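You operate a simulated robot arm through the tools that you are given. There is no shell and no other tool.

Carry out the task below with a simulated robot arm. There is one attempt and no reset: what you move stays moved.

TASK
Tip the pan's sugar into the pot that bears the card's word.
Fine: lid on the bench while you tip all in; pan back down, lid back on; spill none; leave the other pots and pan alone.
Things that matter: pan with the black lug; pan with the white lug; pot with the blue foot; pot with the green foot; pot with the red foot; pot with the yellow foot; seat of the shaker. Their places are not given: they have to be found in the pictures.

The check looks at the end state, three seconds after you hand in, the way a careful person would. Anything else that was tipped, shoved, dropped, spilled or broken makes it a failure. Lids that push on must go on centred and level and be pressed home; caps that screw on are set level and turned clockwise until they are tight.

THE ROBOT
A 7-joint arm with a two-finger parallel gripper, fixed in place. Base frame: the origin is on the floor under the middle of its stand, x ahead of it, y to its left, z up; the work surface is at about z = 880. Units: mm, degrees, N and s.
With the tool pointing down near the work surface it reaches from about 300 to 700 mm from the base axis. Its first joint turns from -66.0 to 66.0 degrees. Payload 1.57 kg.
The tool frame sits at the grasp point between the pads (the TCP): z along the fingers, y along the line on which they close. The tips reach 30 mm beyond it. Largest opening 110 mm; finger width 24, thickness 12; the body of the gripper, 48 by 112 mm, starts 78 mm behind the TCP.
Orientation is that of the tool frame in the base frame, as a unit quaternion [x, y, z, w]. With the fingers straight down and closing along the base's y, the tool's x points along the base's -x, its y along +y and its z along -z.

THE INTERFACE
- The arm moves only by the tool servo_tool. Its argument "commands" is one flat list of numbers, 7 for each row, row after row: the shift along the tool's x, y, z in mm, then the turn, a rotation vector about the tool's x, y, z in degrees, then the opening in per cent of the stroke, from 0 (shut) to 100 (fully open). In form: [tx, ty, tz, rx, ry, rz, hand, tx, ty, tz, rx, ry, rz, hand, ...]. A call has 1 to 20 rows; each row is the pose to reach, as a shift and turn from the pose commanded when the call began, along the tool's axes at that moment. Rows are played at 5 a second. More than 50 mm and 8.6 degrees between two rows, or a gripper value outside its range, and nothing of the call is played. A pose out of reach is approached as far as the arm can. The call stops where the force on the tool passes 40 N (or 10 N more than at its start, if that is more) or the arm is blocked; 0.2 s more then pass. Each finger travels about 108 mm/s and halts on what it meets, pressing with about 27 N; the grip force reading is that of the motor and also rises with nothing between the fingers. The clock runs only during rows and for 0.2 s after the last one: add rows that repeat a pose to give the fingers time. The reply holds the time, the measured pose of the TCP, the force on the tool along the base axes, the opening and the grip force, in the units named above and with some noise, with the torque about the TCP (base axes, N m) and any sound that the robot's microphone picked up.
- Cameras (640 x 400 px; columns grow to the right, rows downward): "scene" is fixed at [122.1, -379.6, 1412.4]; the picture's right is [0.98, -0.19, 0.00], its down [-0.10, -0.49, -0.86] and it looks along [0.16, 0.85, -0.50] (base axes); focal length 265 px, centre (320, 200). "wrist" rides on the gripper at [70, 16, -141] in the tool frame; the picture's right is [-0.23, 0.97, 0.00], its down [-0.86, -0.20, -0.48] and it looks along [-0.47, -0.11, 0.88] (tool axes); focal length 222 px, centre (320, 200).
- snapshot(camera): a new picture of that camera. The clock stands still meanwhile.
- pixel_to_xyz(camera, pixels): for up to 12 pixels [column, row] of the newest picture of that camera ("zoom" is the newest enlarged one), the place [x, y, z] in the base frame of the surface seen there, good to about 3 mm, but the place of the scene camera against the robot may be out by one fixed shift of up to 12 mm in any direction. The clock stands still meanwhile.
- inspect(camera, box): a new picture of the part [left, top, right, bottom] of that camera's present view, enlarged. The clock stands still meanwhile.
- close_job(): hands the job in; it is judged then, once.

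Leave the gripper open and the arm clear of the work at the hand-in unless told otherwise.

The tools are called after "Call:" as a command line: name --argument value ..., lists and objects as JSON in quotes. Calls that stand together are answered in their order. servo_tool: Moves the arm, as the interface text tells. Its arguments: {"type":"object","properties":{"commands":{"type":"array"}},"required":["commands"]} The other tools are called the same way: snapshot (camera) takes a picture; pixel_to_xyz (camera, pixels) gives the place of the surface under pixels of a picture; inspect (camera, box) takes an enlarged picture of a part of a camera's view; close_job () hands the job in.

At the start:

```text
clock: 0.0
position: [310.9, 183.1, 1303.1]
tool_rot: [0.0, 1.0, 0.0, -0.001]
contact_force: [0.0, 0.2, -0.7]
torque: [0.0, 0.0, 0.01]
finger_gap: 109.8
finger_force: 0.1
```

scene: 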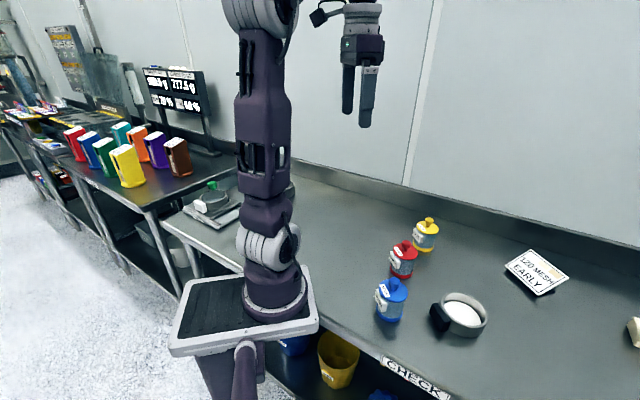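
wrist: 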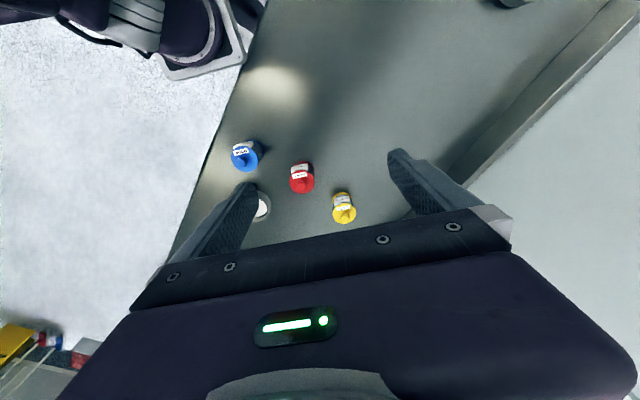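

I see three pots (blue, red, yellow lids) around (390,300), (403,260), (425,235), a pan with a black lug at about (460,313), a card reading "120 MESH / EARLY" at (537,272), and something on a shaker at about (212,200). I will enlarge these areas to read them.

Call:
inspect --camera "scene" --box '[360, 200, 500, 350]'

Call:
inspect --camera "scene" --box '[490, 230, 640, 360]'

Call:
inspect --camera "scene" --box '[160, 160, 270, 240]'

Call:
inspect --camera "scene" --box '[370, 340, 470, 400]'

Call:
inspect --camera "wrist" --box '[200, 120, 400, 245]'

```text
2.67 times, centred on (430, 275) of scene
```

zoom: 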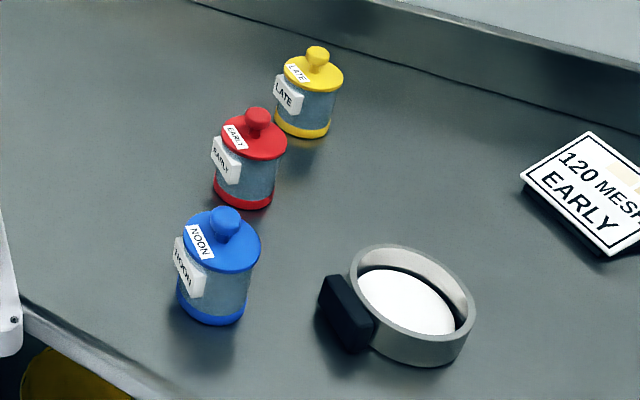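

```text
3.08 times, centred on (565, 295) of scene
```

zoom: 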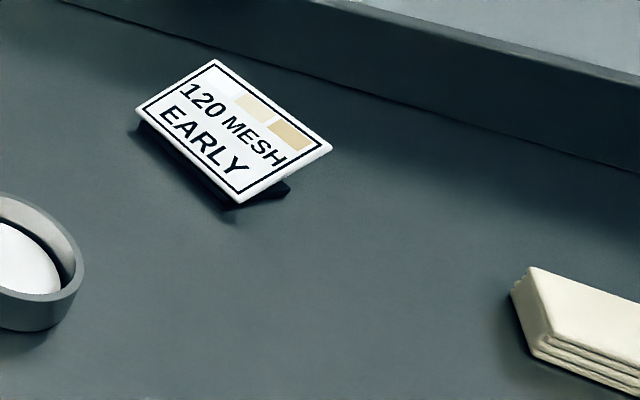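

```text
5.00 times, centred on (215, 200) of scene
```

zoom: 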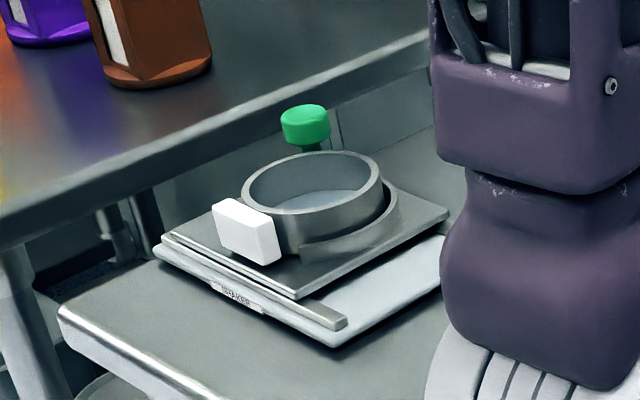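

```text
6.40 times, centred on (420, 370) of scene
```

zoom: 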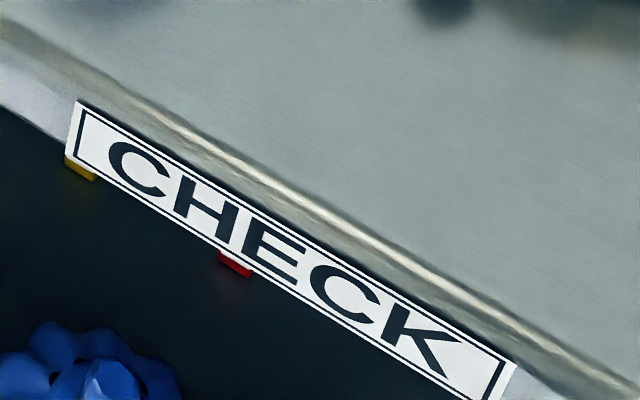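

```text
3.20 times, centred on (300, 182) of wrist
```

zoom: 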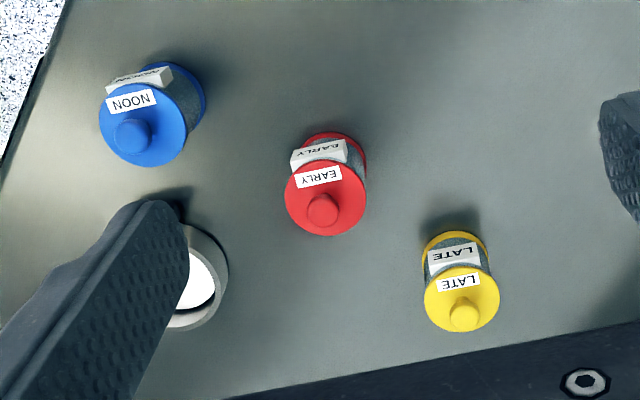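

The card reads "120 MESH / EARLY" and the red-lidded pot seems to be labelled EARLY on both lid and body. The white-lug pan sits on the shaker at (212,200) with a green thing behind it. I will get places for these things next.

Call:
snapshot --camera "scene"

Call:
pixel_to_xyz --camera "scene" --pixels '[[393, 284], [390, 318], [404, 246], [402, 275], [428, 222], [424, 248], [463, 310], [438, 318], [487, 318], [213, 200], [213, 184], [208, 208]]'

Call:
pixel_to_xyz --camera "wrist" --pixels '[[245, 157], [302, 179], [344, 209], [262, 205], [510, 2], [241, 154], [300, 187]]'

Call:
inspect --camera "wrist" --box '[440, 0, 600, 100]'

```text
taken
```

scene: 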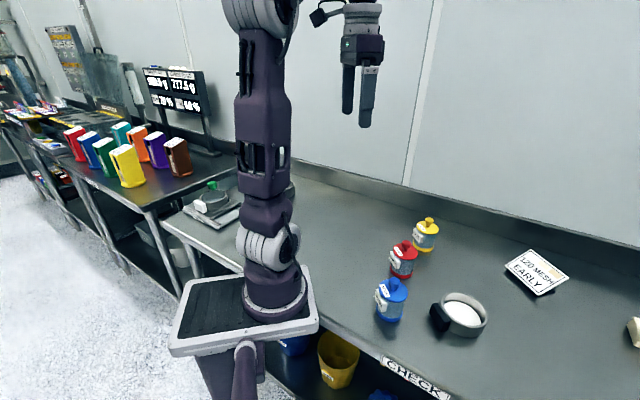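

```text
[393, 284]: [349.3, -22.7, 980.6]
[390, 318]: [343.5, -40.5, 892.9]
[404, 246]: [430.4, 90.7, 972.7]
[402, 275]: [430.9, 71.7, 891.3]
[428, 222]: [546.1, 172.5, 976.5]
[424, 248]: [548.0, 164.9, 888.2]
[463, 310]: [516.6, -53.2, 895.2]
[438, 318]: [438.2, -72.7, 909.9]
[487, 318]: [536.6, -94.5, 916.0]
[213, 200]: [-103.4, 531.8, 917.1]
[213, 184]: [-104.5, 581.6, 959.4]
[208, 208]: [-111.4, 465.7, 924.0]
```

```text
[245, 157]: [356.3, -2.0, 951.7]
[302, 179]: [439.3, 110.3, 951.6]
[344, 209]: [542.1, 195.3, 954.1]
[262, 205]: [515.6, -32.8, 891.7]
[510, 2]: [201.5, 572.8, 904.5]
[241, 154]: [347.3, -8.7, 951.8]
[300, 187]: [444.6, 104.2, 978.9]
```

```text
4.00 times, centred on (520, 50) of wrist
```

zoom: 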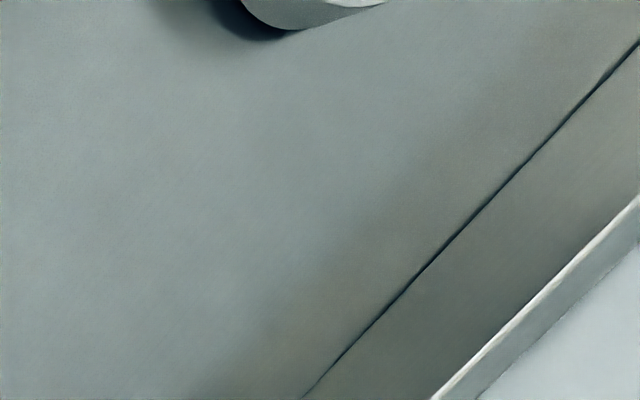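

The shaker with the white-lug pan lies around (-104, 532), behind the arm. Something round and grey is at (201, 573) near the wrist picture's top edge. I'll turn the wrist left about the tool's z so the camera can see it.

Call:
servo_tool --commands '[0, 0, 0, 0, 0, -8, 100, 0, 0, 0, 0, 0, -16, 100, 0, 0, 0, 0, 0, -24, 100, 0, 0, 0, 0, 0, -32, 100, 0, 0, 0, 0, 0, -40, 100, 0, 0, 0, 0, 0, -48, 100, 0, 0, 0, 0, 0, -56, 100, 0, 0, 0, 0, 0, -64, 100, 0, 0, 0, 0, 0, -72, 100, 0, 0, 0, 0, 0, -80, 100, 0, 0, 0, 0, 0, -80, 100]'

Call:
snapshot --camera "wrist"

Call:
snapshot --camera "scene"

```text
clock: 2.4
position: [311.0, 183.9, 1302.1]
tool_rot: [-0.643, 0.765, -0.001, 0.0]
contact_force: [0.7, 0.2, 0.1]
torque: [-0.04, -0.02, 0.0]
finger_gap: 110.0
finger_force: 0.1
```

```text
taken
```

wrist: 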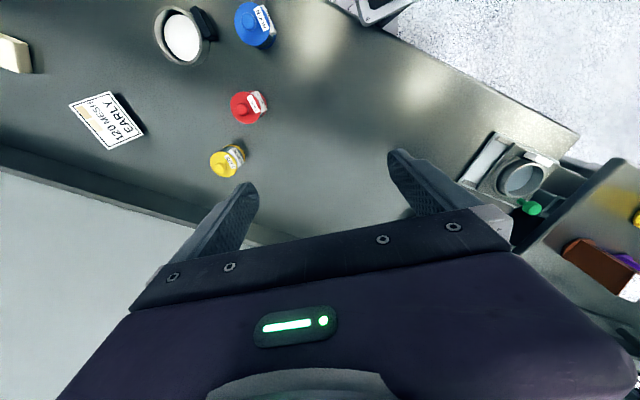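

```text
taken
```

scene: 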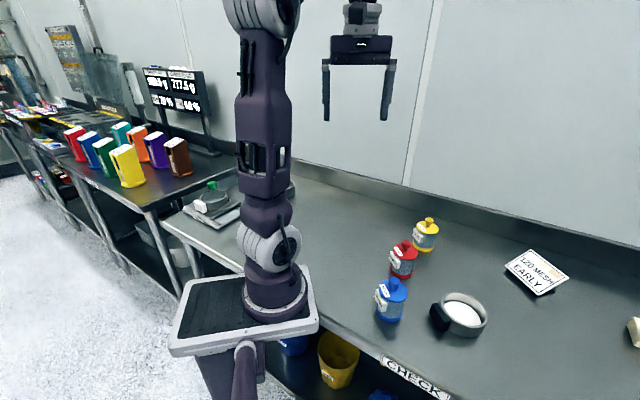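

Now the shaker is at the right (505,175) with a green thing at (530,208). I enlarge it, and the region between, to find the green-foot pot.

Call:
inspect --camera "wrist" --box '[440, 115, 600, 235]'

Call:
inspect --camera "wrist" --box '[140, 0, 340, 200]'

Call:
inspect --camera "wrist" --box '[0, 0, 200, 180]'

Call:
pixel_to_xyz --camera "wrist" --pixels '[[530, 208], [523, 180], [490, 155], [540, 158], [246, 18], [247, 106], [227, 160], [182, 36], [205, 22], [107, 117], [15, 55], [300, 120]]'

```text
3.33 times, centred on (520, 175) of wrist
```

zoom: 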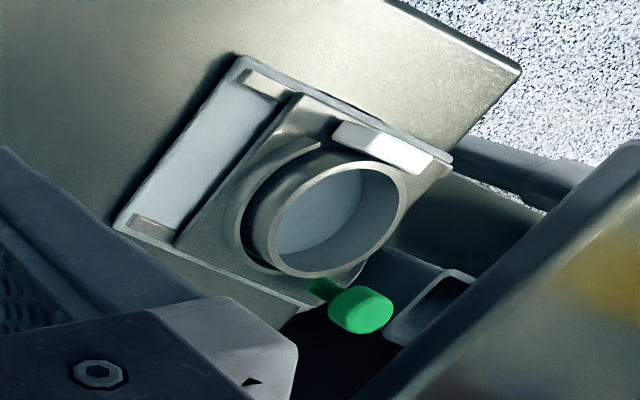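

```text
2.00 times, centred on (240, 100) of wrist
```

zoom: 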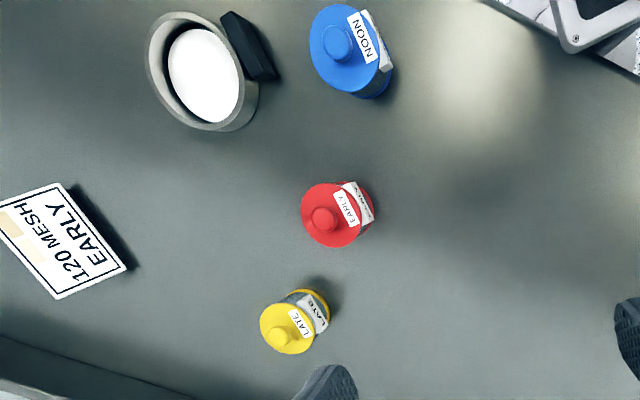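

```text
2.22 times, centred on (100, 90) of wrist
```

zoom: 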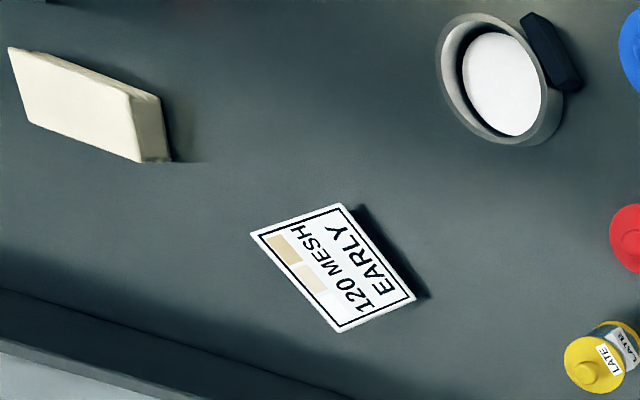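

```text
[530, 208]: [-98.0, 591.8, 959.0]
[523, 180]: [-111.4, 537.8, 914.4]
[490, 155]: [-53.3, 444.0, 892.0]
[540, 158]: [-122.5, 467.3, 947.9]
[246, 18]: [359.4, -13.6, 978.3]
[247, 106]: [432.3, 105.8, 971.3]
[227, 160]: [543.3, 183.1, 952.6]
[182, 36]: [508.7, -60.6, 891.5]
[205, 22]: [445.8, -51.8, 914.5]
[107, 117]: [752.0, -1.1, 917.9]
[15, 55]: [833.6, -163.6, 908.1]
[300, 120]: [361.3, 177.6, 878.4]
```

The green thing is a knob at z≈959 beside the shaker seat, not a pot. The left finger may be hiding what was at (201, 573). I turn the wrist back 40° to look there, so the fourth (green-foot) pot isn't missed.

Call:
servo_tool --commands '[0, 0, 0, 0, 0, 8, 100, 0, 0, 0, 0, 0, 16, 100, 0, 0, 0, 0, 0, 24, 100, 0, 0, 0, 0, 0, 32, 100, 0, 0, 0, 0, 0, 40, 100, 0, 0, 0, 0, 0, 40, 100]'

Call:
snapshot --camera "wrist"

```text
clock: 3.8
position: [311.1, 182.9, 1303.5]
tool_rot: [-0.34, 0.94, 0.001, 0.001]
contact_force: [0.3, -0.1, 0.1]
torque: [0.0, 0.02, 0.0]
finger_gap: 109.8
finger_force: 0.1
```

```text
taken
```

wrist: 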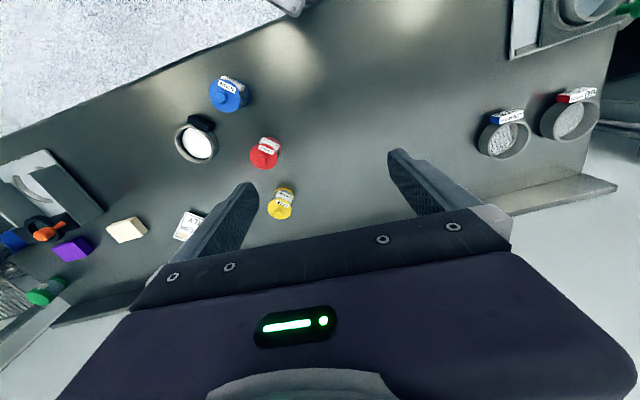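

New things come into view: two mesh-bottomed rings at (505,135) and (570,115), and several coloured things at the far left (0–150, 150–300). I enlarge both sides.

Call:
inspect --camera "wrist" --box '[0, 140, 160, 310]'

Call:
inspect --camera "wrist" --box '[460, 0, 640, 170]'

Call:
pixel_to_xyz --camera "wrist" --pixels '[[35, 190], [45, 232], [10, 240], [45, 292], [72, 250], [127, 230], [505, 135], [570, 115], [560, 20]]'

```text
2.35 times, centred on (80, 225) of wrist
```

zoom: 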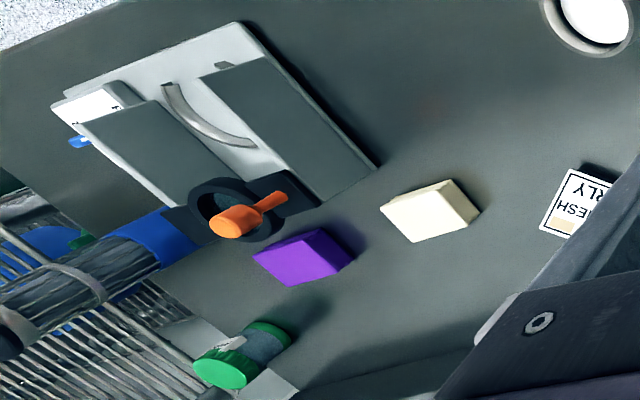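

```text
2.35 times, centred on (550, 85) of wrist
```

zoom: 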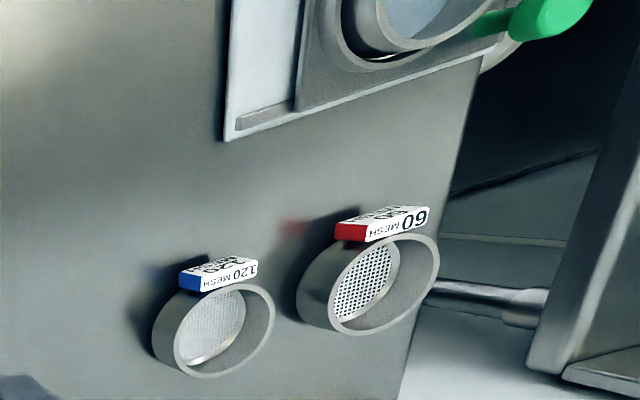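

```text
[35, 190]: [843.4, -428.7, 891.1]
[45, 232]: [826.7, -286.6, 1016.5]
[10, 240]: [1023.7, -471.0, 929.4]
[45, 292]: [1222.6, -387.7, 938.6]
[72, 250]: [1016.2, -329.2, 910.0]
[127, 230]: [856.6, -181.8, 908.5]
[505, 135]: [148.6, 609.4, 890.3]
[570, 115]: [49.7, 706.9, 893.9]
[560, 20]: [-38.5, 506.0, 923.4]
```

The green-foot pot stands far off at about (1222, -388), beyond reach, so the candidates near me are blue NOON, red EARLY and yellow LATE. The black-lug pan with white sugar is at about (510, -60). I turn the tool back and go down over the red pot for a close look (staying well above its knob at z≈979).

Call:
servo_tool --commands '[-1, -14, 30, 0, 0, 5, 100, -2, -27, 61, 0, 0, 10, 100, -4, -41, 92, 0, 0, 15, 100, -5, -54, 122, 0, 0, 20, 100, -6, -68, 152, 0, 0, 25, 100, -7, -81, 183, 0, 0, 30, 100, -9, -95, 214, 0, 0, 35, 100, -10, -108, 244, 0, 0, 40, 100, -10, -108, 244, 0, 0, 40, 100]'

Call:
snapshot --camera "wrist"

```text
clock: 5.8
position: [390.3, 106.3, 1061.7]
tool_rot: [-0.001, 1.0, 0.0, 0.0]
contact_force: [0.5, 0.5, 0.1]
torque: [-0.02, 0.01, -0.01]
finger_gap: 110.1
finger_force: 0.1
```

```text
taken
```

wrist: 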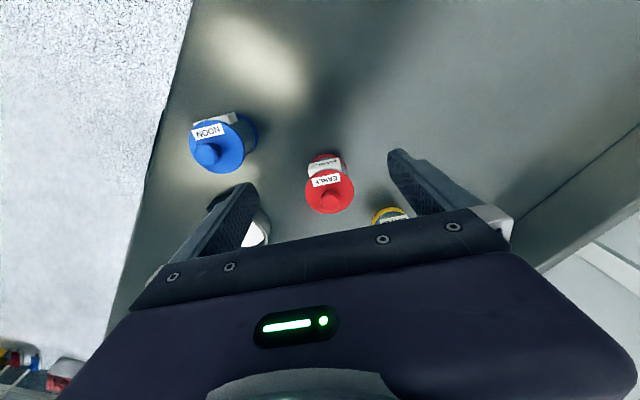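

The red-lidded pot is in the middle at (330,185). I enlarge it and take its places.

Call:
inspect --camera "wrist" --box '[280, 130, 390, 230]'

Call:
pixel_to_xyz --camera "wrist" --pixels '[[330, 199], [330, 188], [306, 190], [354, 188], [331, 213], [326, 182], [311, 205], [350, 205], [325, 165], [313, 160], [342, 158]]'

Call:
inspect --camera "scene" --box '[375, 225, 435, 290]'

```text
4.00 times, centred on (335, 180) of wrist
```

zoom: 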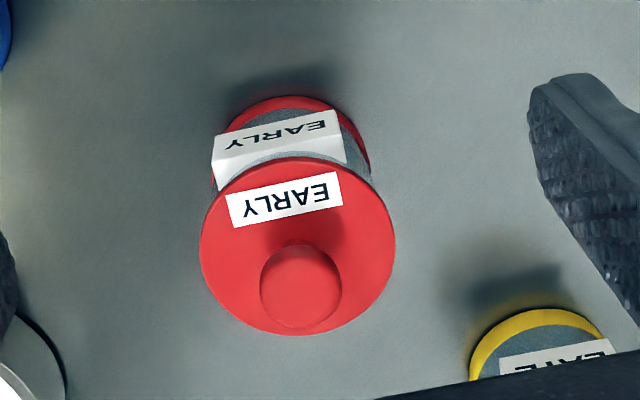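

```text
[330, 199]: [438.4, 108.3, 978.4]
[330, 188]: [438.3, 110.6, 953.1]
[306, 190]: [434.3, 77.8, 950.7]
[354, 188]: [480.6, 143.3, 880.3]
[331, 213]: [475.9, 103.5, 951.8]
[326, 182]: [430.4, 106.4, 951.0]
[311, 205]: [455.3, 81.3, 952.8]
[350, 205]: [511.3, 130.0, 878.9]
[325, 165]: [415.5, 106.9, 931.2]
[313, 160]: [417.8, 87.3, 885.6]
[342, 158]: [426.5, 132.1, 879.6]
```

```text
6.15 times, centred on (405, 258) of scene
```

zoom: 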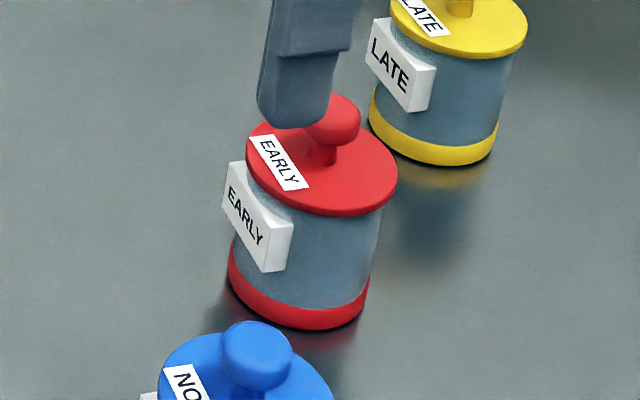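

Both labels of the red-foot pot read EARLY, so that is the target. The lid is a flat disc with a mushroom knob. I enlarge again from the wrist to measure the knob and lid rim.

Call:
inspect --camera "wrist" --box '[280, 130, 390, 230]'

Call:
pixel_to_xyz --camera "zoom" --pixels '[[300, 285], [265, 285], [337, 285], [300, 250], [300, 322], [205, 245], [391, 245], [298, 330], [285, 163], [230, 310], [368, 310], [300, 232]]'

```text
4.00 times, centred on (335, 180) of wrist
```

zoom: 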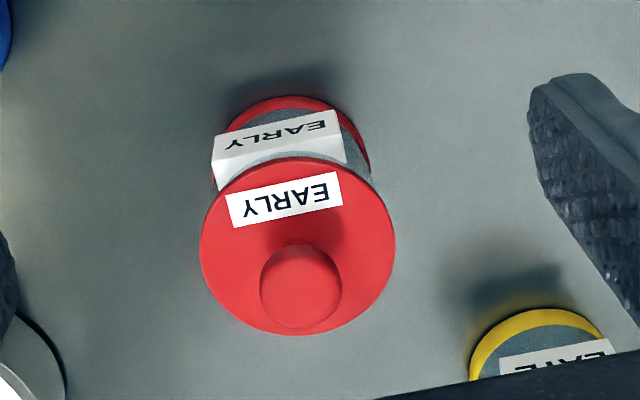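

```text
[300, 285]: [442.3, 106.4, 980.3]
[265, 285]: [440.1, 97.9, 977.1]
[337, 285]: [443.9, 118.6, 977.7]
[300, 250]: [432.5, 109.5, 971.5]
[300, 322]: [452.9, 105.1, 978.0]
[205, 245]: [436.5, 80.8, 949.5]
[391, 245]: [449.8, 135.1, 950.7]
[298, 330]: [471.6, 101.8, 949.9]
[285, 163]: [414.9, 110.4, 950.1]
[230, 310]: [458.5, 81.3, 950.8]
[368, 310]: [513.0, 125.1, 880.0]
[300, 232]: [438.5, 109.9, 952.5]
```

The knob is at about (442.5, 107.5), 22 mm wide, top z≈980; lid disc radius ≈29, top z≈951. Next I move over to look closely at the black-lug pan.

Call:
servo_tool --commands '[-16, -39, 5, 0, 0, 0, 100, -32, -78, 10, 0, 0, 0, 100, -48, -117, 16, 0, 0, 0, 100, -63, -155, 22, 0, 0, 0, 100, -63, -155, 22, 0, 0, 0, 100]'

Call:
snapshot --camera "wrist"

Call:
inspect --camera "wrist" --box '[260, 120, 400, 215]'

```text
clock: 7.0
position: [454.2, -49.6, 1036.1]
tool_rot: [0.0, 1.0, 0.0, 0.0]
contact_force: [0.5, -0.3, 0.5]
torque: [0.01, -0.02, -0.02]
finger_gap: 110.1
finger_force: 0.1
```

```text
taken
```

wrist: 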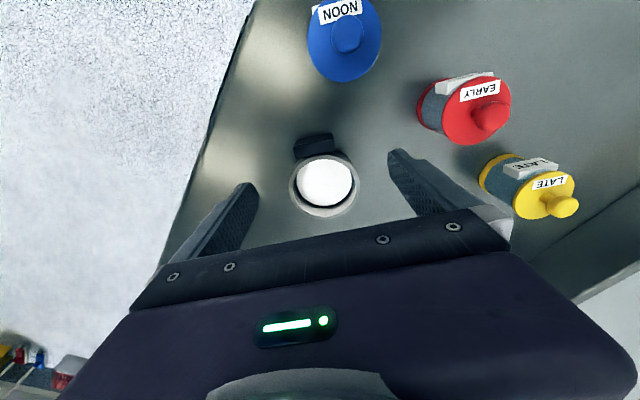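

```text
4.21 times, centred on (330, 168) of wrist
```

zoom: 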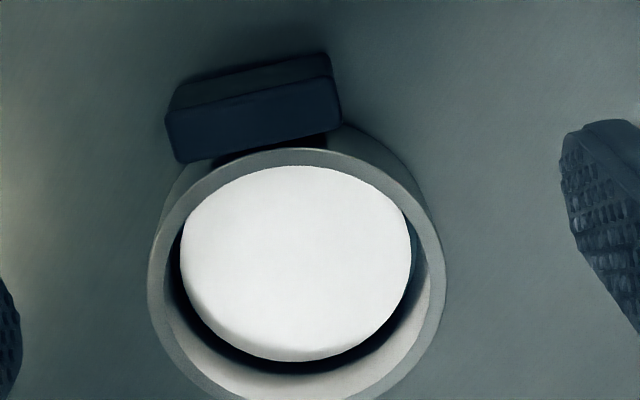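

The pan is at (325,187) with its lug at (314,146), toward the robot. I measure rim, sugar and lug in the enlarged picture.

Call:
pixel_to_xyz --camera "zoom" --pixels '[[158, 270], [438, 270], [300, 155], [180, 370], [400, 370], [300, 260], [190, 245], [405, 245], [172, 118], [338, 118], [325, 60], [185, 155]]'

Call:
pixel_to_xyz --camera "zoom" --pixels '[[180, 100], [320, 68], [250, 85], [175, 140], [335, 95], [250, 120], [300, 345], [300, 180], [240, 150], [330, 140], [300, 385], [425, 310]]'

```text
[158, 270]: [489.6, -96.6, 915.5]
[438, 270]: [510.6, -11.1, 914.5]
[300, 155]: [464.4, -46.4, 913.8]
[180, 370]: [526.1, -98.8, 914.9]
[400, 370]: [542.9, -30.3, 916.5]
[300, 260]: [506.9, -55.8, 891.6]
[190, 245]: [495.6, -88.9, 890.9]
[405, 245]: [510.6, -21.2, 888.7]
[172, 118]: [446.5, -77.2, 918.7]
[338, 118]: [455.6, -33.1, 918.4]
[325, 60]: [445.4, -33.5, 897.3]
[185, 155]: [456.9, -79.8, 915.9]
```

```text
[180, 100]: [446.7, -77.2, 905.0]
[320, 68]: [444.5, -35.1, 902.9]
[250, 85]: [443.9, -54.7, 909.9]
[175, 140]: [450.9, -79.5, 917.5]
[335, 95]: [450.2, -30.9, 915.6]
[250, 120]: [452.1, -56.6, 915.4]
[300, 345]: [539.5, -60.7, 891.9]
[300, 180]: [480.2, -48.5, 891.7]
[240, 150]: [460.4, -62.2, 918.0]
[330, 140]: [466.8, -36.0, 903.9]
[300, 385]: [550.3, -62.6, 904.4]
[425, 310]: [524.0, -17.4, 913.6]
```

Pan: centre ≈(508,-57), rim z≈915, rim radius ≈45; lug is a bar ≈47 mm along y, x 447–462, z ≈895–918. First job is the lid: I move at height to stand directly above the red knob (442.5, 107.5).

Call:
servo_tool --commands '[3, 40, 0, 0, 0, 0, 100, 6, 80, 0, 0, 0, 0, 100, 9, 120, 0, 0, 0, 0, 100, 11.5, 157, 0, 0, 0, 0, 100, 11.5, 157, 0, 0, 0, 0, 100]'

Call:
snapshot --camera "wrist"

Call:
inspect --camera "wrist" --box '[270, 110, 390, 210]'

```text
clock: 8.2
position: [439.4, 108.1, 1036.5]
tool_rot: [0.0, 1.0, 0.0, 0.0]
contact_force: [0.4, -0.2, 0.0]
torque: [-0.02, -0.03, -0.04]
finger_gap: 110.0
finger_force: 0.1
```

```text
taken
```

wrist: 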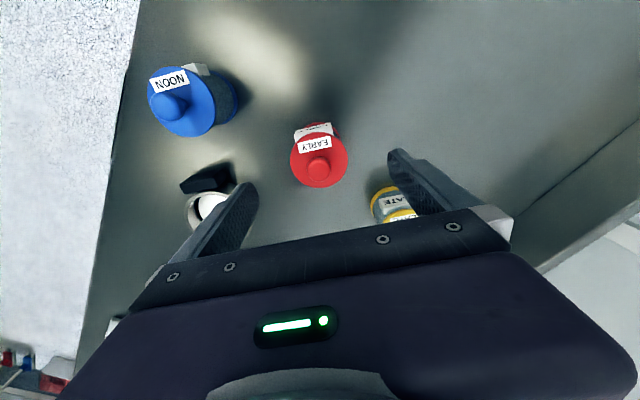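

```text
4.00 times, centred on (330, 160) of wrist
```

zoom: 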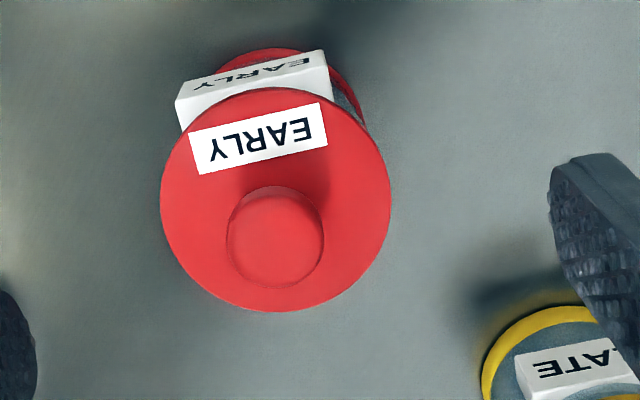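

I re-measure the knob and lid rim from this closer viewpoint.

Call:
pixel_to_xyz --camera "zoom" --pixels '[[275, 240], [232, 238], [318, 238], [275, 192], [275, 282], [166, 200], [386, 200], [268, 306], [290, 95], [190, 270], [365, 265], [275, 178]]'

```text
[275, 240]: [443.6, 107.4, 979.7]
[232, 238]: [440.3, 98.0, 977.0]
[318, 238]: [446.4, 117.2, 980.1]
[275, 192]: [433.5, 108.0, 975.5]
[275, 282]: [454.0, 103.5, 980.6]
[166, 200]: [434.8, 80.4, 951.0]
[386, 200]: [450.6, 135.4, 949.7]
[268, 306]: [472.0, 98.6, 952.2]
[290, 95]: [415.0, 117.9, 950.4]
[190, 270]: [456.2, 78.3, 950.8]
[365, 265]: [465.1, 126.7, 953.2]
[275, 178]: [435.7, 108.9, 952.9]
```

Knob centre is (443.4, 107.8). I move 3.5 mm forward and go down to TCP z≈985 so the tips end about 4 mm above the lid disc, hand open.

Call:
servo_tool --commands '[-3.5, 0, 15, 0, 0, 0, 100, -3.5, 0, 30, 0, 0, 0, 100, -3.5, 0, 42, 0, 0, 0, 100, -3.5, 0, 51, 0, 0, 0, 100, -3.5, 0, 51, 0, 0, 0, 100]'

Call:
inspect --camera "scene" --box '[350, 200, 480, 300]'

```text
clock: 9.4
position: [442.4, 109.4, 986.4]
tool_rot: [0.0, 1.0, 0.0, 0.0]
contact_force: [-1.0, 0.4, 0.4]
torque: [0.02, -0.01, 0.0]
finger_gap: 109.8
finger_force: 0.1
```

```text
4.00 times, centred on (415, 250) of scene
```

zoom: 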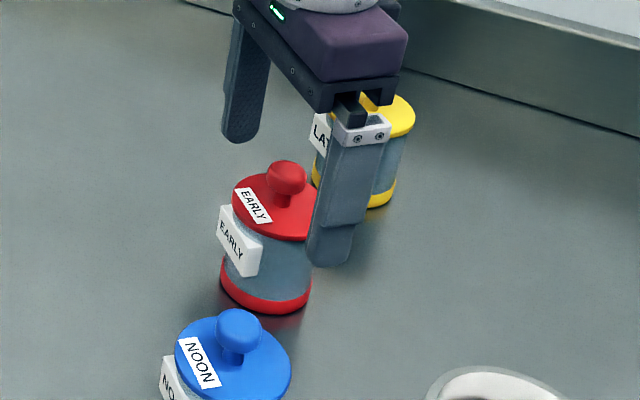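

Fingers straddle the knob cleanly. I close the hand on the knob, giving it time.

Call:
servo_tool --commands '[0, 0, 0, 0, 0, 0, 60, 0, 0, 0, 0, 0, 0, 30, 0, 0, 0, 0, 0, 0, 10, 0, 0, 0, 0, 0, 0, 5, 0, 0, 0, 0, 0, 0, 5, 0, 0, 0, 0, 0, 0, 5]'

Call:
inspect --camera "scene" --box '[350, 200, 480, 300]'

```text
clock: 10.8
position: [443.9, 108.5, 985.4]
tool_rot: [0.0, 1.0, 0.0, 0.0]
contact_force: [-0.2, -4.3, 7.6]
torque: [-0.09, -0.04, 0.0]
finger_gap: 21.9
finger_force: 27.4
```

```text
4.00 times, centred on (415, 250) of scene
```

zoom: 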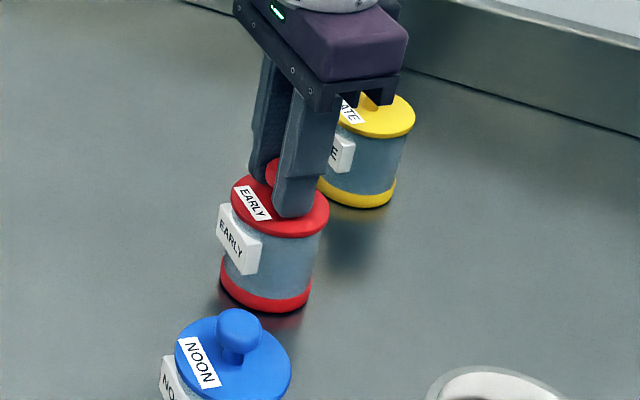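

The grip reads 27.4 N on a 21.9 mm knob. I now lift slowly to see whether the lid comes straight off or resists.

Call:
servo_tool --commands '[0, 0, -1, 0, 0, 0, 5, 0, 0, -2, 0, 0, 0, 5, 0, 0, -3.5, 0, 0, 0, 5, 0, 0, -5, 0, 0, 0, 5, 0, 0, -7, 0, 0, 0, 5, 0, 0, -9, 0, 0, 0, 5, 0, 0, -11, 0, 0, 0, 5, 0, 0, -13, 0, 0, 0, 5]'

Call:
inspect --camera "scene" --box '[350, 200, 480, 300]'

```text
clock: 12.6
position: [442.6, 108.5, 998.8]
tool_rot: [0.0, 1.0, 0.0, 0.0]
contact_force: [0.1, 0.4, -0.6]
torque: [-0.03, -0.01, -0.03]
finger_gap: 21.7
finger_force: 27.0
heard: snap
```

```text
4.00 times, centred on (415, 250) of scene
```

zoom: 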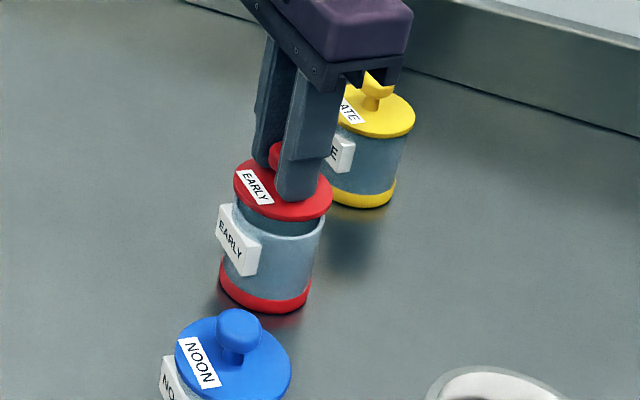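

I heard a snap: it's a push-on lid and it came free, pot still standing. I lift it higher, carry it left and back to the clear bench at about (325, 215), and stop above the surface.

Call:
servo_tool --commands '[0, 0, -30, 0, 0, 0, 5, 0, 0, -60, 0, 0, 0, 5, 30, 28, -60, 0, 0, 0, 5, 60, 56, -60, 0, 0, 0, 5, 90, 84, -60, 0, 0, 0, 5, 118, 107, -60, 0, 0, 0, 5, 118, 107, -20, 0, 0, 0, 5, 118, 107, 20, 0, 0, 0, 5, 118, 107, 45, 0, 0, 0, 5, 118, 107, 55, 0, 0, 0, 5, 118, 107, 55, 0, 0, 0, 5]'

Call:
snapshot --camera "scene"

Call:
snapshot --camera "wrist"

```text
clock: 15.0
position: [325.8, 214.0, 943.2]
tool_rot: [0.0, 1.0, 0.0, 0.0]
contact_force: [0.1, 0.5, -0.4]
torque: [-0.01, -0.02, 0.02]
finger_gap: 22.0
finger_force: 27.0
```

```text
taken
```

scene: 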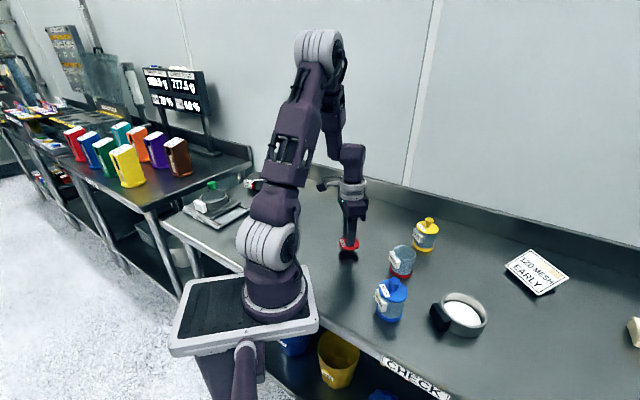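

```text
taken
```

wrist: 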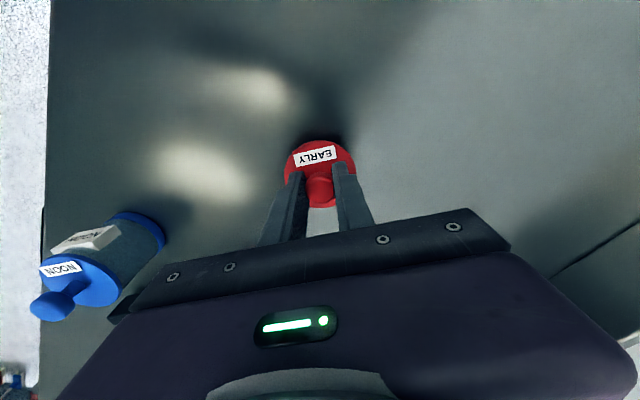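

The lid hangs level above clear bench. I lower it slowly in 2 mm steps until I feel the bench.

Call:
servo_tool --commands '[0, 0, 2, 0, 0, 0, 5, 0, 0, 4, 0, 0, 0, 5, 0, 0, 6, 0, 0, 0, 5, 0, 0, 8, 0, 0, 0, 5, 0, 0, 10, 0, 0, 0, 5, 0, 0, 11, 0, 0, 0, 5, 0, 0, 12, 0, 0, 0, 5, 0, 0, 13, 0, 0, 0, 5, 0, 0, 14, 0, 0, 0, 5]'

Call:
inspect --camera "scene" --box '[310, 210, 400, 280]'

```text
clock: 17.0
position: [325.3, 214.6, 929.1]
tool_rot: [0.0, 1.0, 0.0, 0.0]
contact_force: [0.1, -0.5, -0.6]
torque: [-0.02, 0.02, 0.01]
finger_gap: 22.0
finger_force: 27.3
```

```text
5.71 times, centred on (355, 245) of scene
```

zoom: 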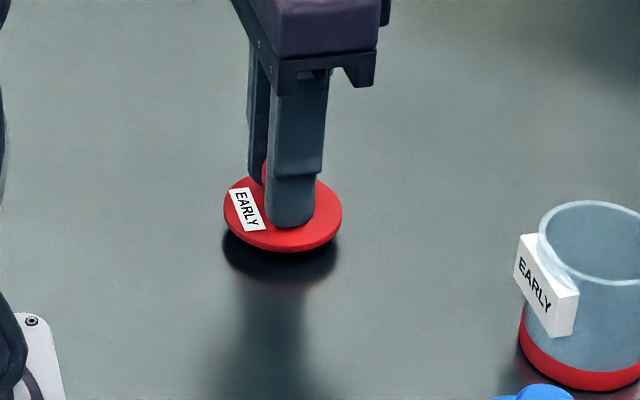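

Not touching yet (no force). I go on down in 1 mm steps.

Call:
servo_tool --commands '[0, 0, 1, 0, 0, 0, 5, 0, 0, 2, 0, 0, 0, 5, 0, 0, 3, 0, 0, 0, 5, 0, 0, 4, 0, 0, 0, 5]'

Call:
inspect --camera "scene" --box '[310, 210, 400, 280]'

```text
clock: 18.0
position: [324.8, 215.6, 927.3]
tool_rot: [0.0, 1.0, 0.0, 0.0]
contact_force: [-0.2, 0.6, 0.6]
torque: [-0.02, -0.02, 0.0]
finger_gap: 21.7
finger_force: 26.8
```

```text
5.71 times, centred on (355, 245) of scene
```

zoom: 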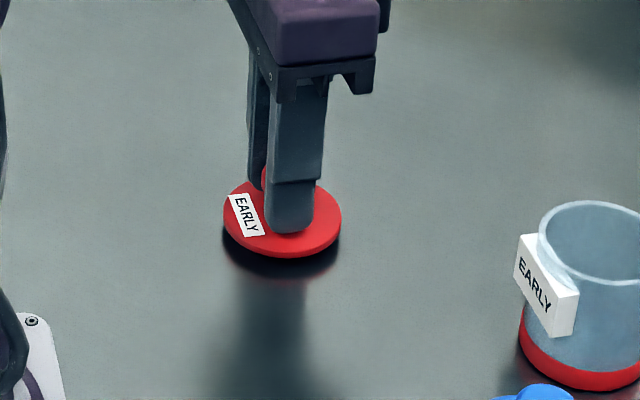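

Still a small gap and no contact force. Four more 1 mm steps.

Call:
servo_tool --commands '[0, 0, 1, 0, 0, 0, 5, 0, 0, 2, 0, 0, 0, 5, 0, 0, 3, 0, 0, 0, 5, 0, 0, 3, 0, 0, 0, 5]'

Call:
inspect --camera "scene" --box '[310, 210, 400, 280]'

```text
clock: 19.0
position: [326.1, 215.3, 924.3]
tool_rot: [0.0, 1.0, 0.001, 0.0]
contact_force: [-1.5, -0.4, 29.0]
torque: [-0.01, -0.11, -0.02]
finger_gap: 21.7
finger_force: 27.1
```

```text
5.71 times, centred on (355, 245) of scene
```

zoom: 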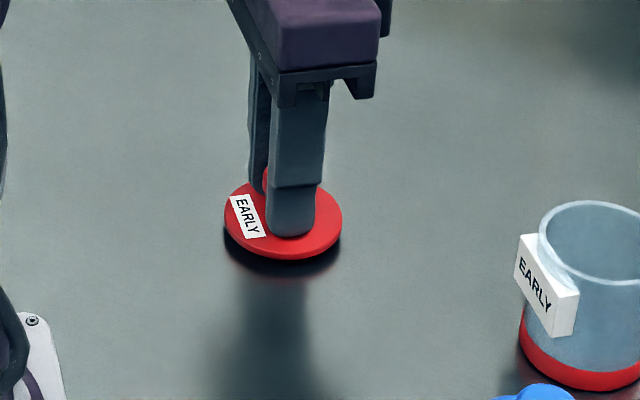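

The lid is on the bench (29 N upward at z≈924). I relax by 1 mm, open the fingers partway and rise straight up.

Call:
servo_tool --commands '[0, 0, -1, 0, 0, 0, 5, 0, 0, -1, 0, 0, 0, 25, 0, 0, -1, 0, 0, 0, 40, 0, 0, -1, 0, 0, 0, 45, 0, 0, -1, 0, 0, 0, 45]'

Call:
inspect --camera "scene" --box '[310, 210, 400, 280]'

```text
clock: 20.2
position: [325.9, 216.1, 923.0]
tool_rot: [0.001, 1.0, 0.001, 0.0]
contact_force: [0.0, -0.3, 0.0]
torque: [0.01, 0.03, 0.02]
finger_gap: 49.4
finger_force: 0.1
```

```text
5.71 times, centred on (355, 245) of scene
```

zoom: 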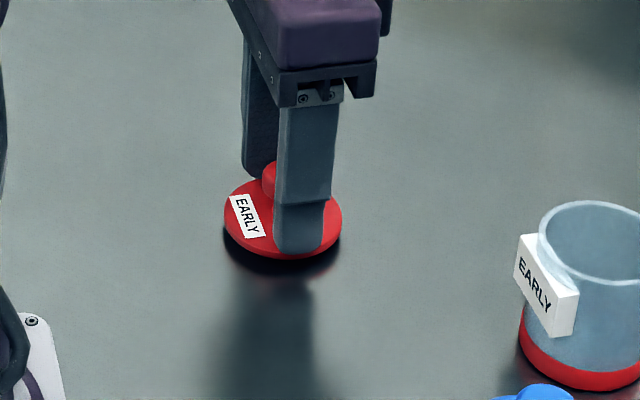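

The lid is released and still. I rise 140 mm and look at the lid and the open pot with the wrist camera.

Call:
servo_tool --commands '[0, 0, -10, 0, 0, 0, 45, 0, 0, -30, 0, 0, 0, 45, 0, 0, -70, 0, 0, 0, 100, 0, 0, -110, 0, 0, 0, 100, 0, 0, -140, 0, 0, 0, 100, 0, 0, -140, 0, 0, 0, 100]'

Call:
snapshot --camera "wrist"

Call:
inspect --camera "scene" --box '[310, 210, 440, 310]'

```text
clock: 21.6
position: [325.4, 215.4, 1065.2]
tool_rot: [0.0, 1.0, 0.0, 0.0]
contact_force: [-0.4, -0.1, 0.4]
torque: [0.0, 0.0, -0.01]
finger_gap: 109.9
finger_force: 0.0
```

```text
taken
```

wrist: 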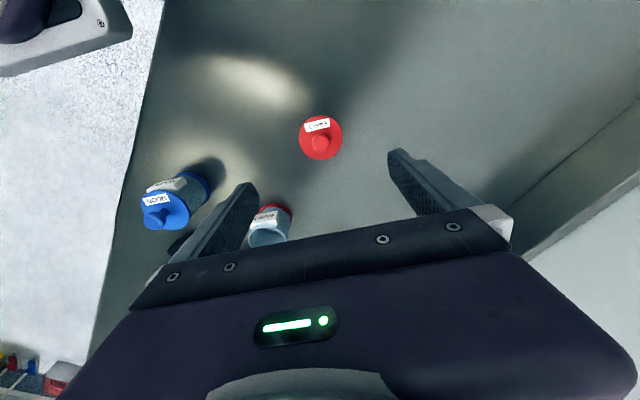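

```text
4.00 times, centred on (375, 260) of scene
```

zoom: 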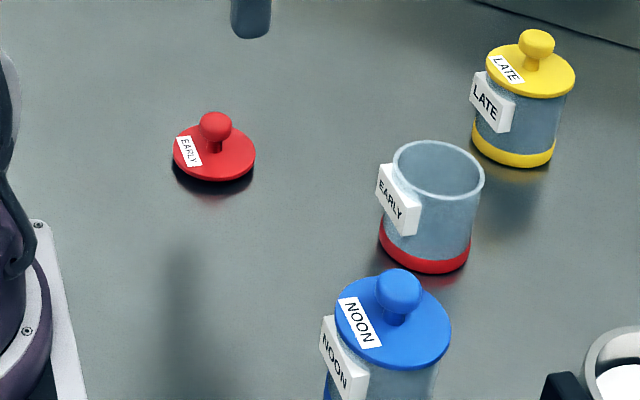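

The lid lies flat on the bench at about (325,215); the pot is open, clear and empty. I move to look down into the pot and measure its mouth.

Call:
servo_tool --commands '[-20, -35, 0, 0, 0, 0, 100, -45, -70, 0, 0, 0, 0, 100, -71, -100, 0, 0, 0, 0, 100, -71, -100, 0, 0, 0, 0, 100]'

Call:
snapshot --camera "wrist"

Call:
inspect --camera "wrist" --box '[270, 130, 390, 230]'

```text
clock: 22.6
position: [398.3, 116.2, 1064.8]
tool_rot: [0.001, 1.0, 0.0, 0.0]
contact_force: [0.0, -0.5, -0.4]
torque: [0.02, 0.01, 0.0]
finger_gap: 110.2
finger_force: 0.0
```

```text
taken
```

wrist: 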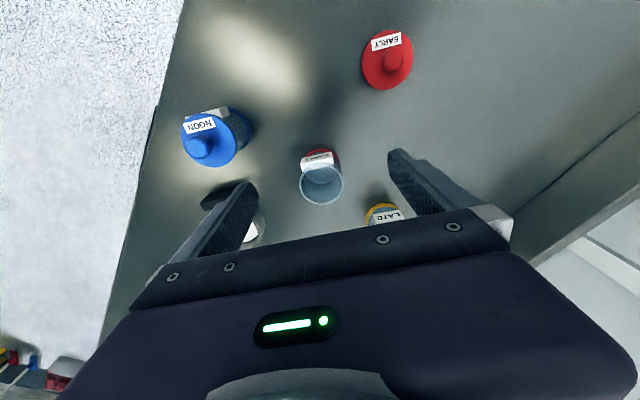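

```text
4.00 times, centred on (330, 180) of wrist
```

zoom: 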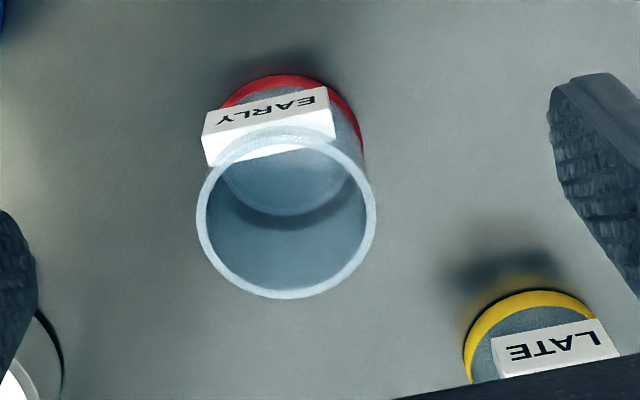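

Call:
pixel_to_xyz --camera "zoom" --pixels '[[202, 215], [371, 210], [286, 293], [285, 133], [225, 268], [348, 268], [226, 155], [350, 160], [290, 240], [290, 190], [320, 100], [215, 135]]'

```text
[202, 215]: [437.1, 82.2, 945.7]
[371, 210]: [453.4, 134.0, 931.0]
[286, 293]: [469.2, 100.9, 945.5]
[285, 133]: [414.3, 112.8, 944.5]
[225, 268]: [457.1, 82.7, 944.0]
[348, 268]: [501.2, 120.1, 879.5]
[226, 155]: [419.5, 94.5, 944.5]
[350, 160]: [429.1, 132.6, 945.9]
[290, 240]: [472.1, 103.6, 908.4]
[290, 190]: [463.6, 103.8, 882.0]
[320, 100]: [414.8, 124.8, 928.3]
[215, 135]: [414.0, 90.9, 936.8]
```

Pot mouth: rim z≈945, centre ≈(443,107.7), inner radius ≈26. Before touching the pan, I'll rehearse the tipping motion with the empty hand: first turn the tool 90° left while moving to (443, 7, 1065).

Call:
servo_tool --commands '[-4, -9, 0, 0, 0, -7.5, 100, -8, -18, 0, 0, 0, -15, 100, -11, -27, 0, 0, 0, -22.5, 100, -15, -36, 0, 0, 0, -30, 100, -19, -45, 0, 0, 0, -37.5, 100, -23, -54, 0, 0, 0, -45, 100, -26, -64, 0, 0, 0, -52.5, 100, -30, -73, 0, 0, 0, -60, 100, -34, -82, 0, 0, 0, -67.5, 100, -38, -91, 0, 0, 0, -75, 100, -41, -100, 0, 0, 0, -82.5, 100, -45, -109, 0, 0, 0, -90, 100, -45, -109, 0, 0, 0, -90, 100]'

Call:
snapshot --camera "scene"

```text
clock: 25.4
position: [439.8, 7.8, 1065.3]
tool_rot: [0.708, -0.706, 0.0, 0.0]
contact_force: [-0.1, 0.2, 0.8]
torque: [0.01, 0.01, 0.01]
finger_gap: 110.0
finger_force: 0.0
```

```text
taken
```

scene: 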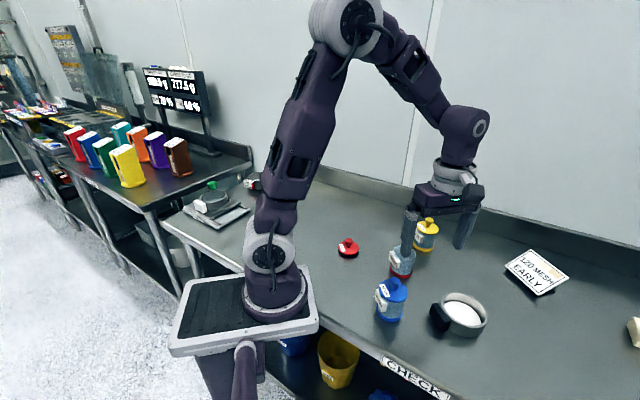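

The arm follows well. Now I rehearse the tip itself (turn about the tool's y, empty hand, all at z>1020, pivoting about a point above the pot mouth), first to 60°.

Call:
servo_tool --commands '[1, 0, 20, 0, 3.5, 0, 100, 3.5, 0, 42, 0, 7.5, 0, 100, -1.3, 0, 32, 0, 15, 0, 100, -7.6, 0, 23, 0, 22.5, 0, 100, -15.3, 0, 21, 0, 30, 0, 100, -24.3, 0, 18, 0, 37.5, 0, 100, -34.5, 0, 14, 0, 45, 0, 100, -45.7, 0, 11, 0, 52.5, 0, 100, -57.7, 0, 9, 0, 60, 0, 100, -57.7, 0, 9, 0, 60, 0, 100]'

Call:
snapshot --camera "scene"

```text
clock: 27.6
position: [440.3, 64.2, 1056.0]
tool_rot: [0.612, -0.612, 0.354, 0.354]
contact_force: [-0.1, -0.2, 0.4]
torque: [0.01, -0.01, 0.0]
finger_gap: 109.9
finger_force: 0.0
```

```text
taken
```

scene: 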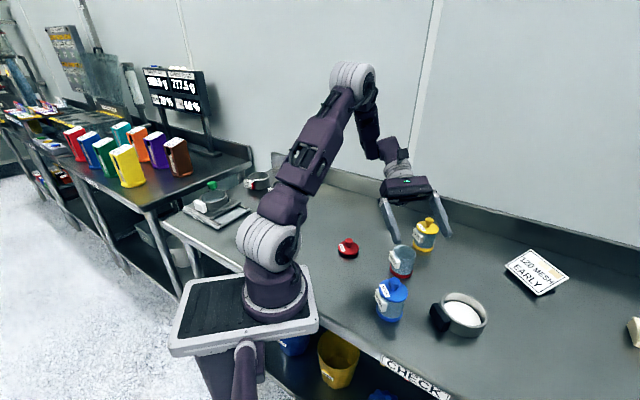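

The 60° tilt is reached exactly. I continue the rehearsal up to 110°.

Call:
servo_tool --commands '[-5.4, 0, -11.4, 0, 7.5, 0, 100, -11.9, 0, -22.6, 0, 15, 0, 100, -19.3, 0, -33.4, 0, 22.5, 0, 100, -28.4, 0, -43.2, 0, 30, 0, 100, -37.4, 0, -52.7, 0, 37.5, 0, 100, -47, 0, -61.2, 0, 45, 0, 100, -54.2, 0, -65.9, 0, 50, 0, 100, -54.2, 0, -65.9, 0, 50, 0, 100]'

Call:
snapshot --camera "scene"

```text
clock: 29.4
position: [441.5, 142.8, 1040.3]
tool_rot: [0.406, -0.406, 0.579, 0.579]
contact_force: [0.2, -0.1, -0.2]
torque: [0.02, 0.01, -0.01]
finger_gap: 110.2
finger_force: 0.1
out of reach, approached as far as the arm can: row 7, 8
```

```text
taken
```

scene: 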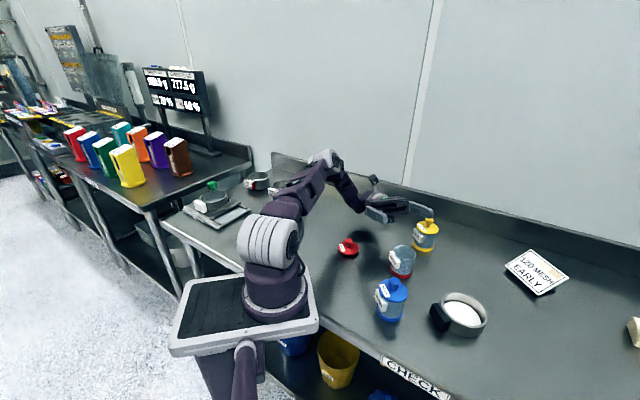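

Up to about 105° of tool tilt is reached, 110° is just at the limit. I test whether swinging the hand 30° about the vertical (toward the robot side) gives more room, keeping the TCP where it is.

Call:
servo_tool --commands '[0, 0, 0, 7.05, 0, 2.57, 100, 0, 0, 0, 14.1, 0, 5.13, 100, 0, 0, 0, 21.1, 0, 7.7, 100, 0, 0, 0, 28.2, 0, 10.3, 100, 0, 0, 0, 28.2, 0, 10.3, 100]'

Call:
snapshot --camera "scene"

```text
clock: 30.6
position: [443.2, 143.5, 1041.2]
tool_rot: [0.498, -0.287, 0.71, 0.408]
contact_force: [-1.4, 0.1, 0.7]
torque: [-0.02, 0.01, 0.04]
finger_gap: 109.9
finger_force: 0.1
```

```text
taken
```

scene: 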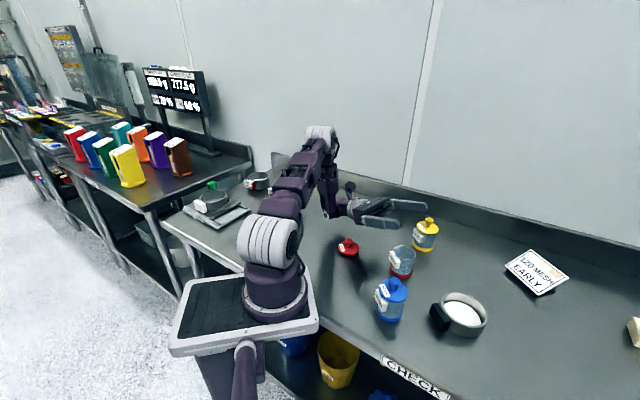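

With the hand swung 30° the 110° tilt is fully reached. I test 15° more tilt here.

Call:
servo_tool --commands '[0, 0, 0, 0, 7.5, 0, 100, 0, 0, 0, 0, 15, 0, 100, 0, 0, 0, 0, 15, 0, 100]'

Call:
snapshot --camera "scene"

```text
clock: 31.4
position: [441.5, 144.1, 1043.7]
tool_rot: [0.4, -0.233, 0.77, 0.439]
contact_force: [0.1, -0.5, -0.2]
torque: [0.02, -0.05, -0.01]
finger_gap: 109.9
finger_force: 0.0
```

```text
taken
```

scene: 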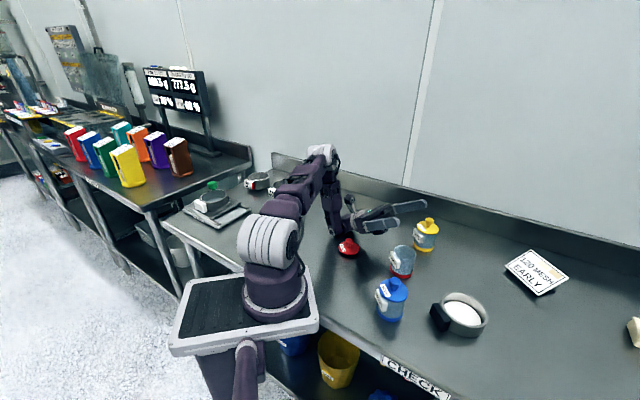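

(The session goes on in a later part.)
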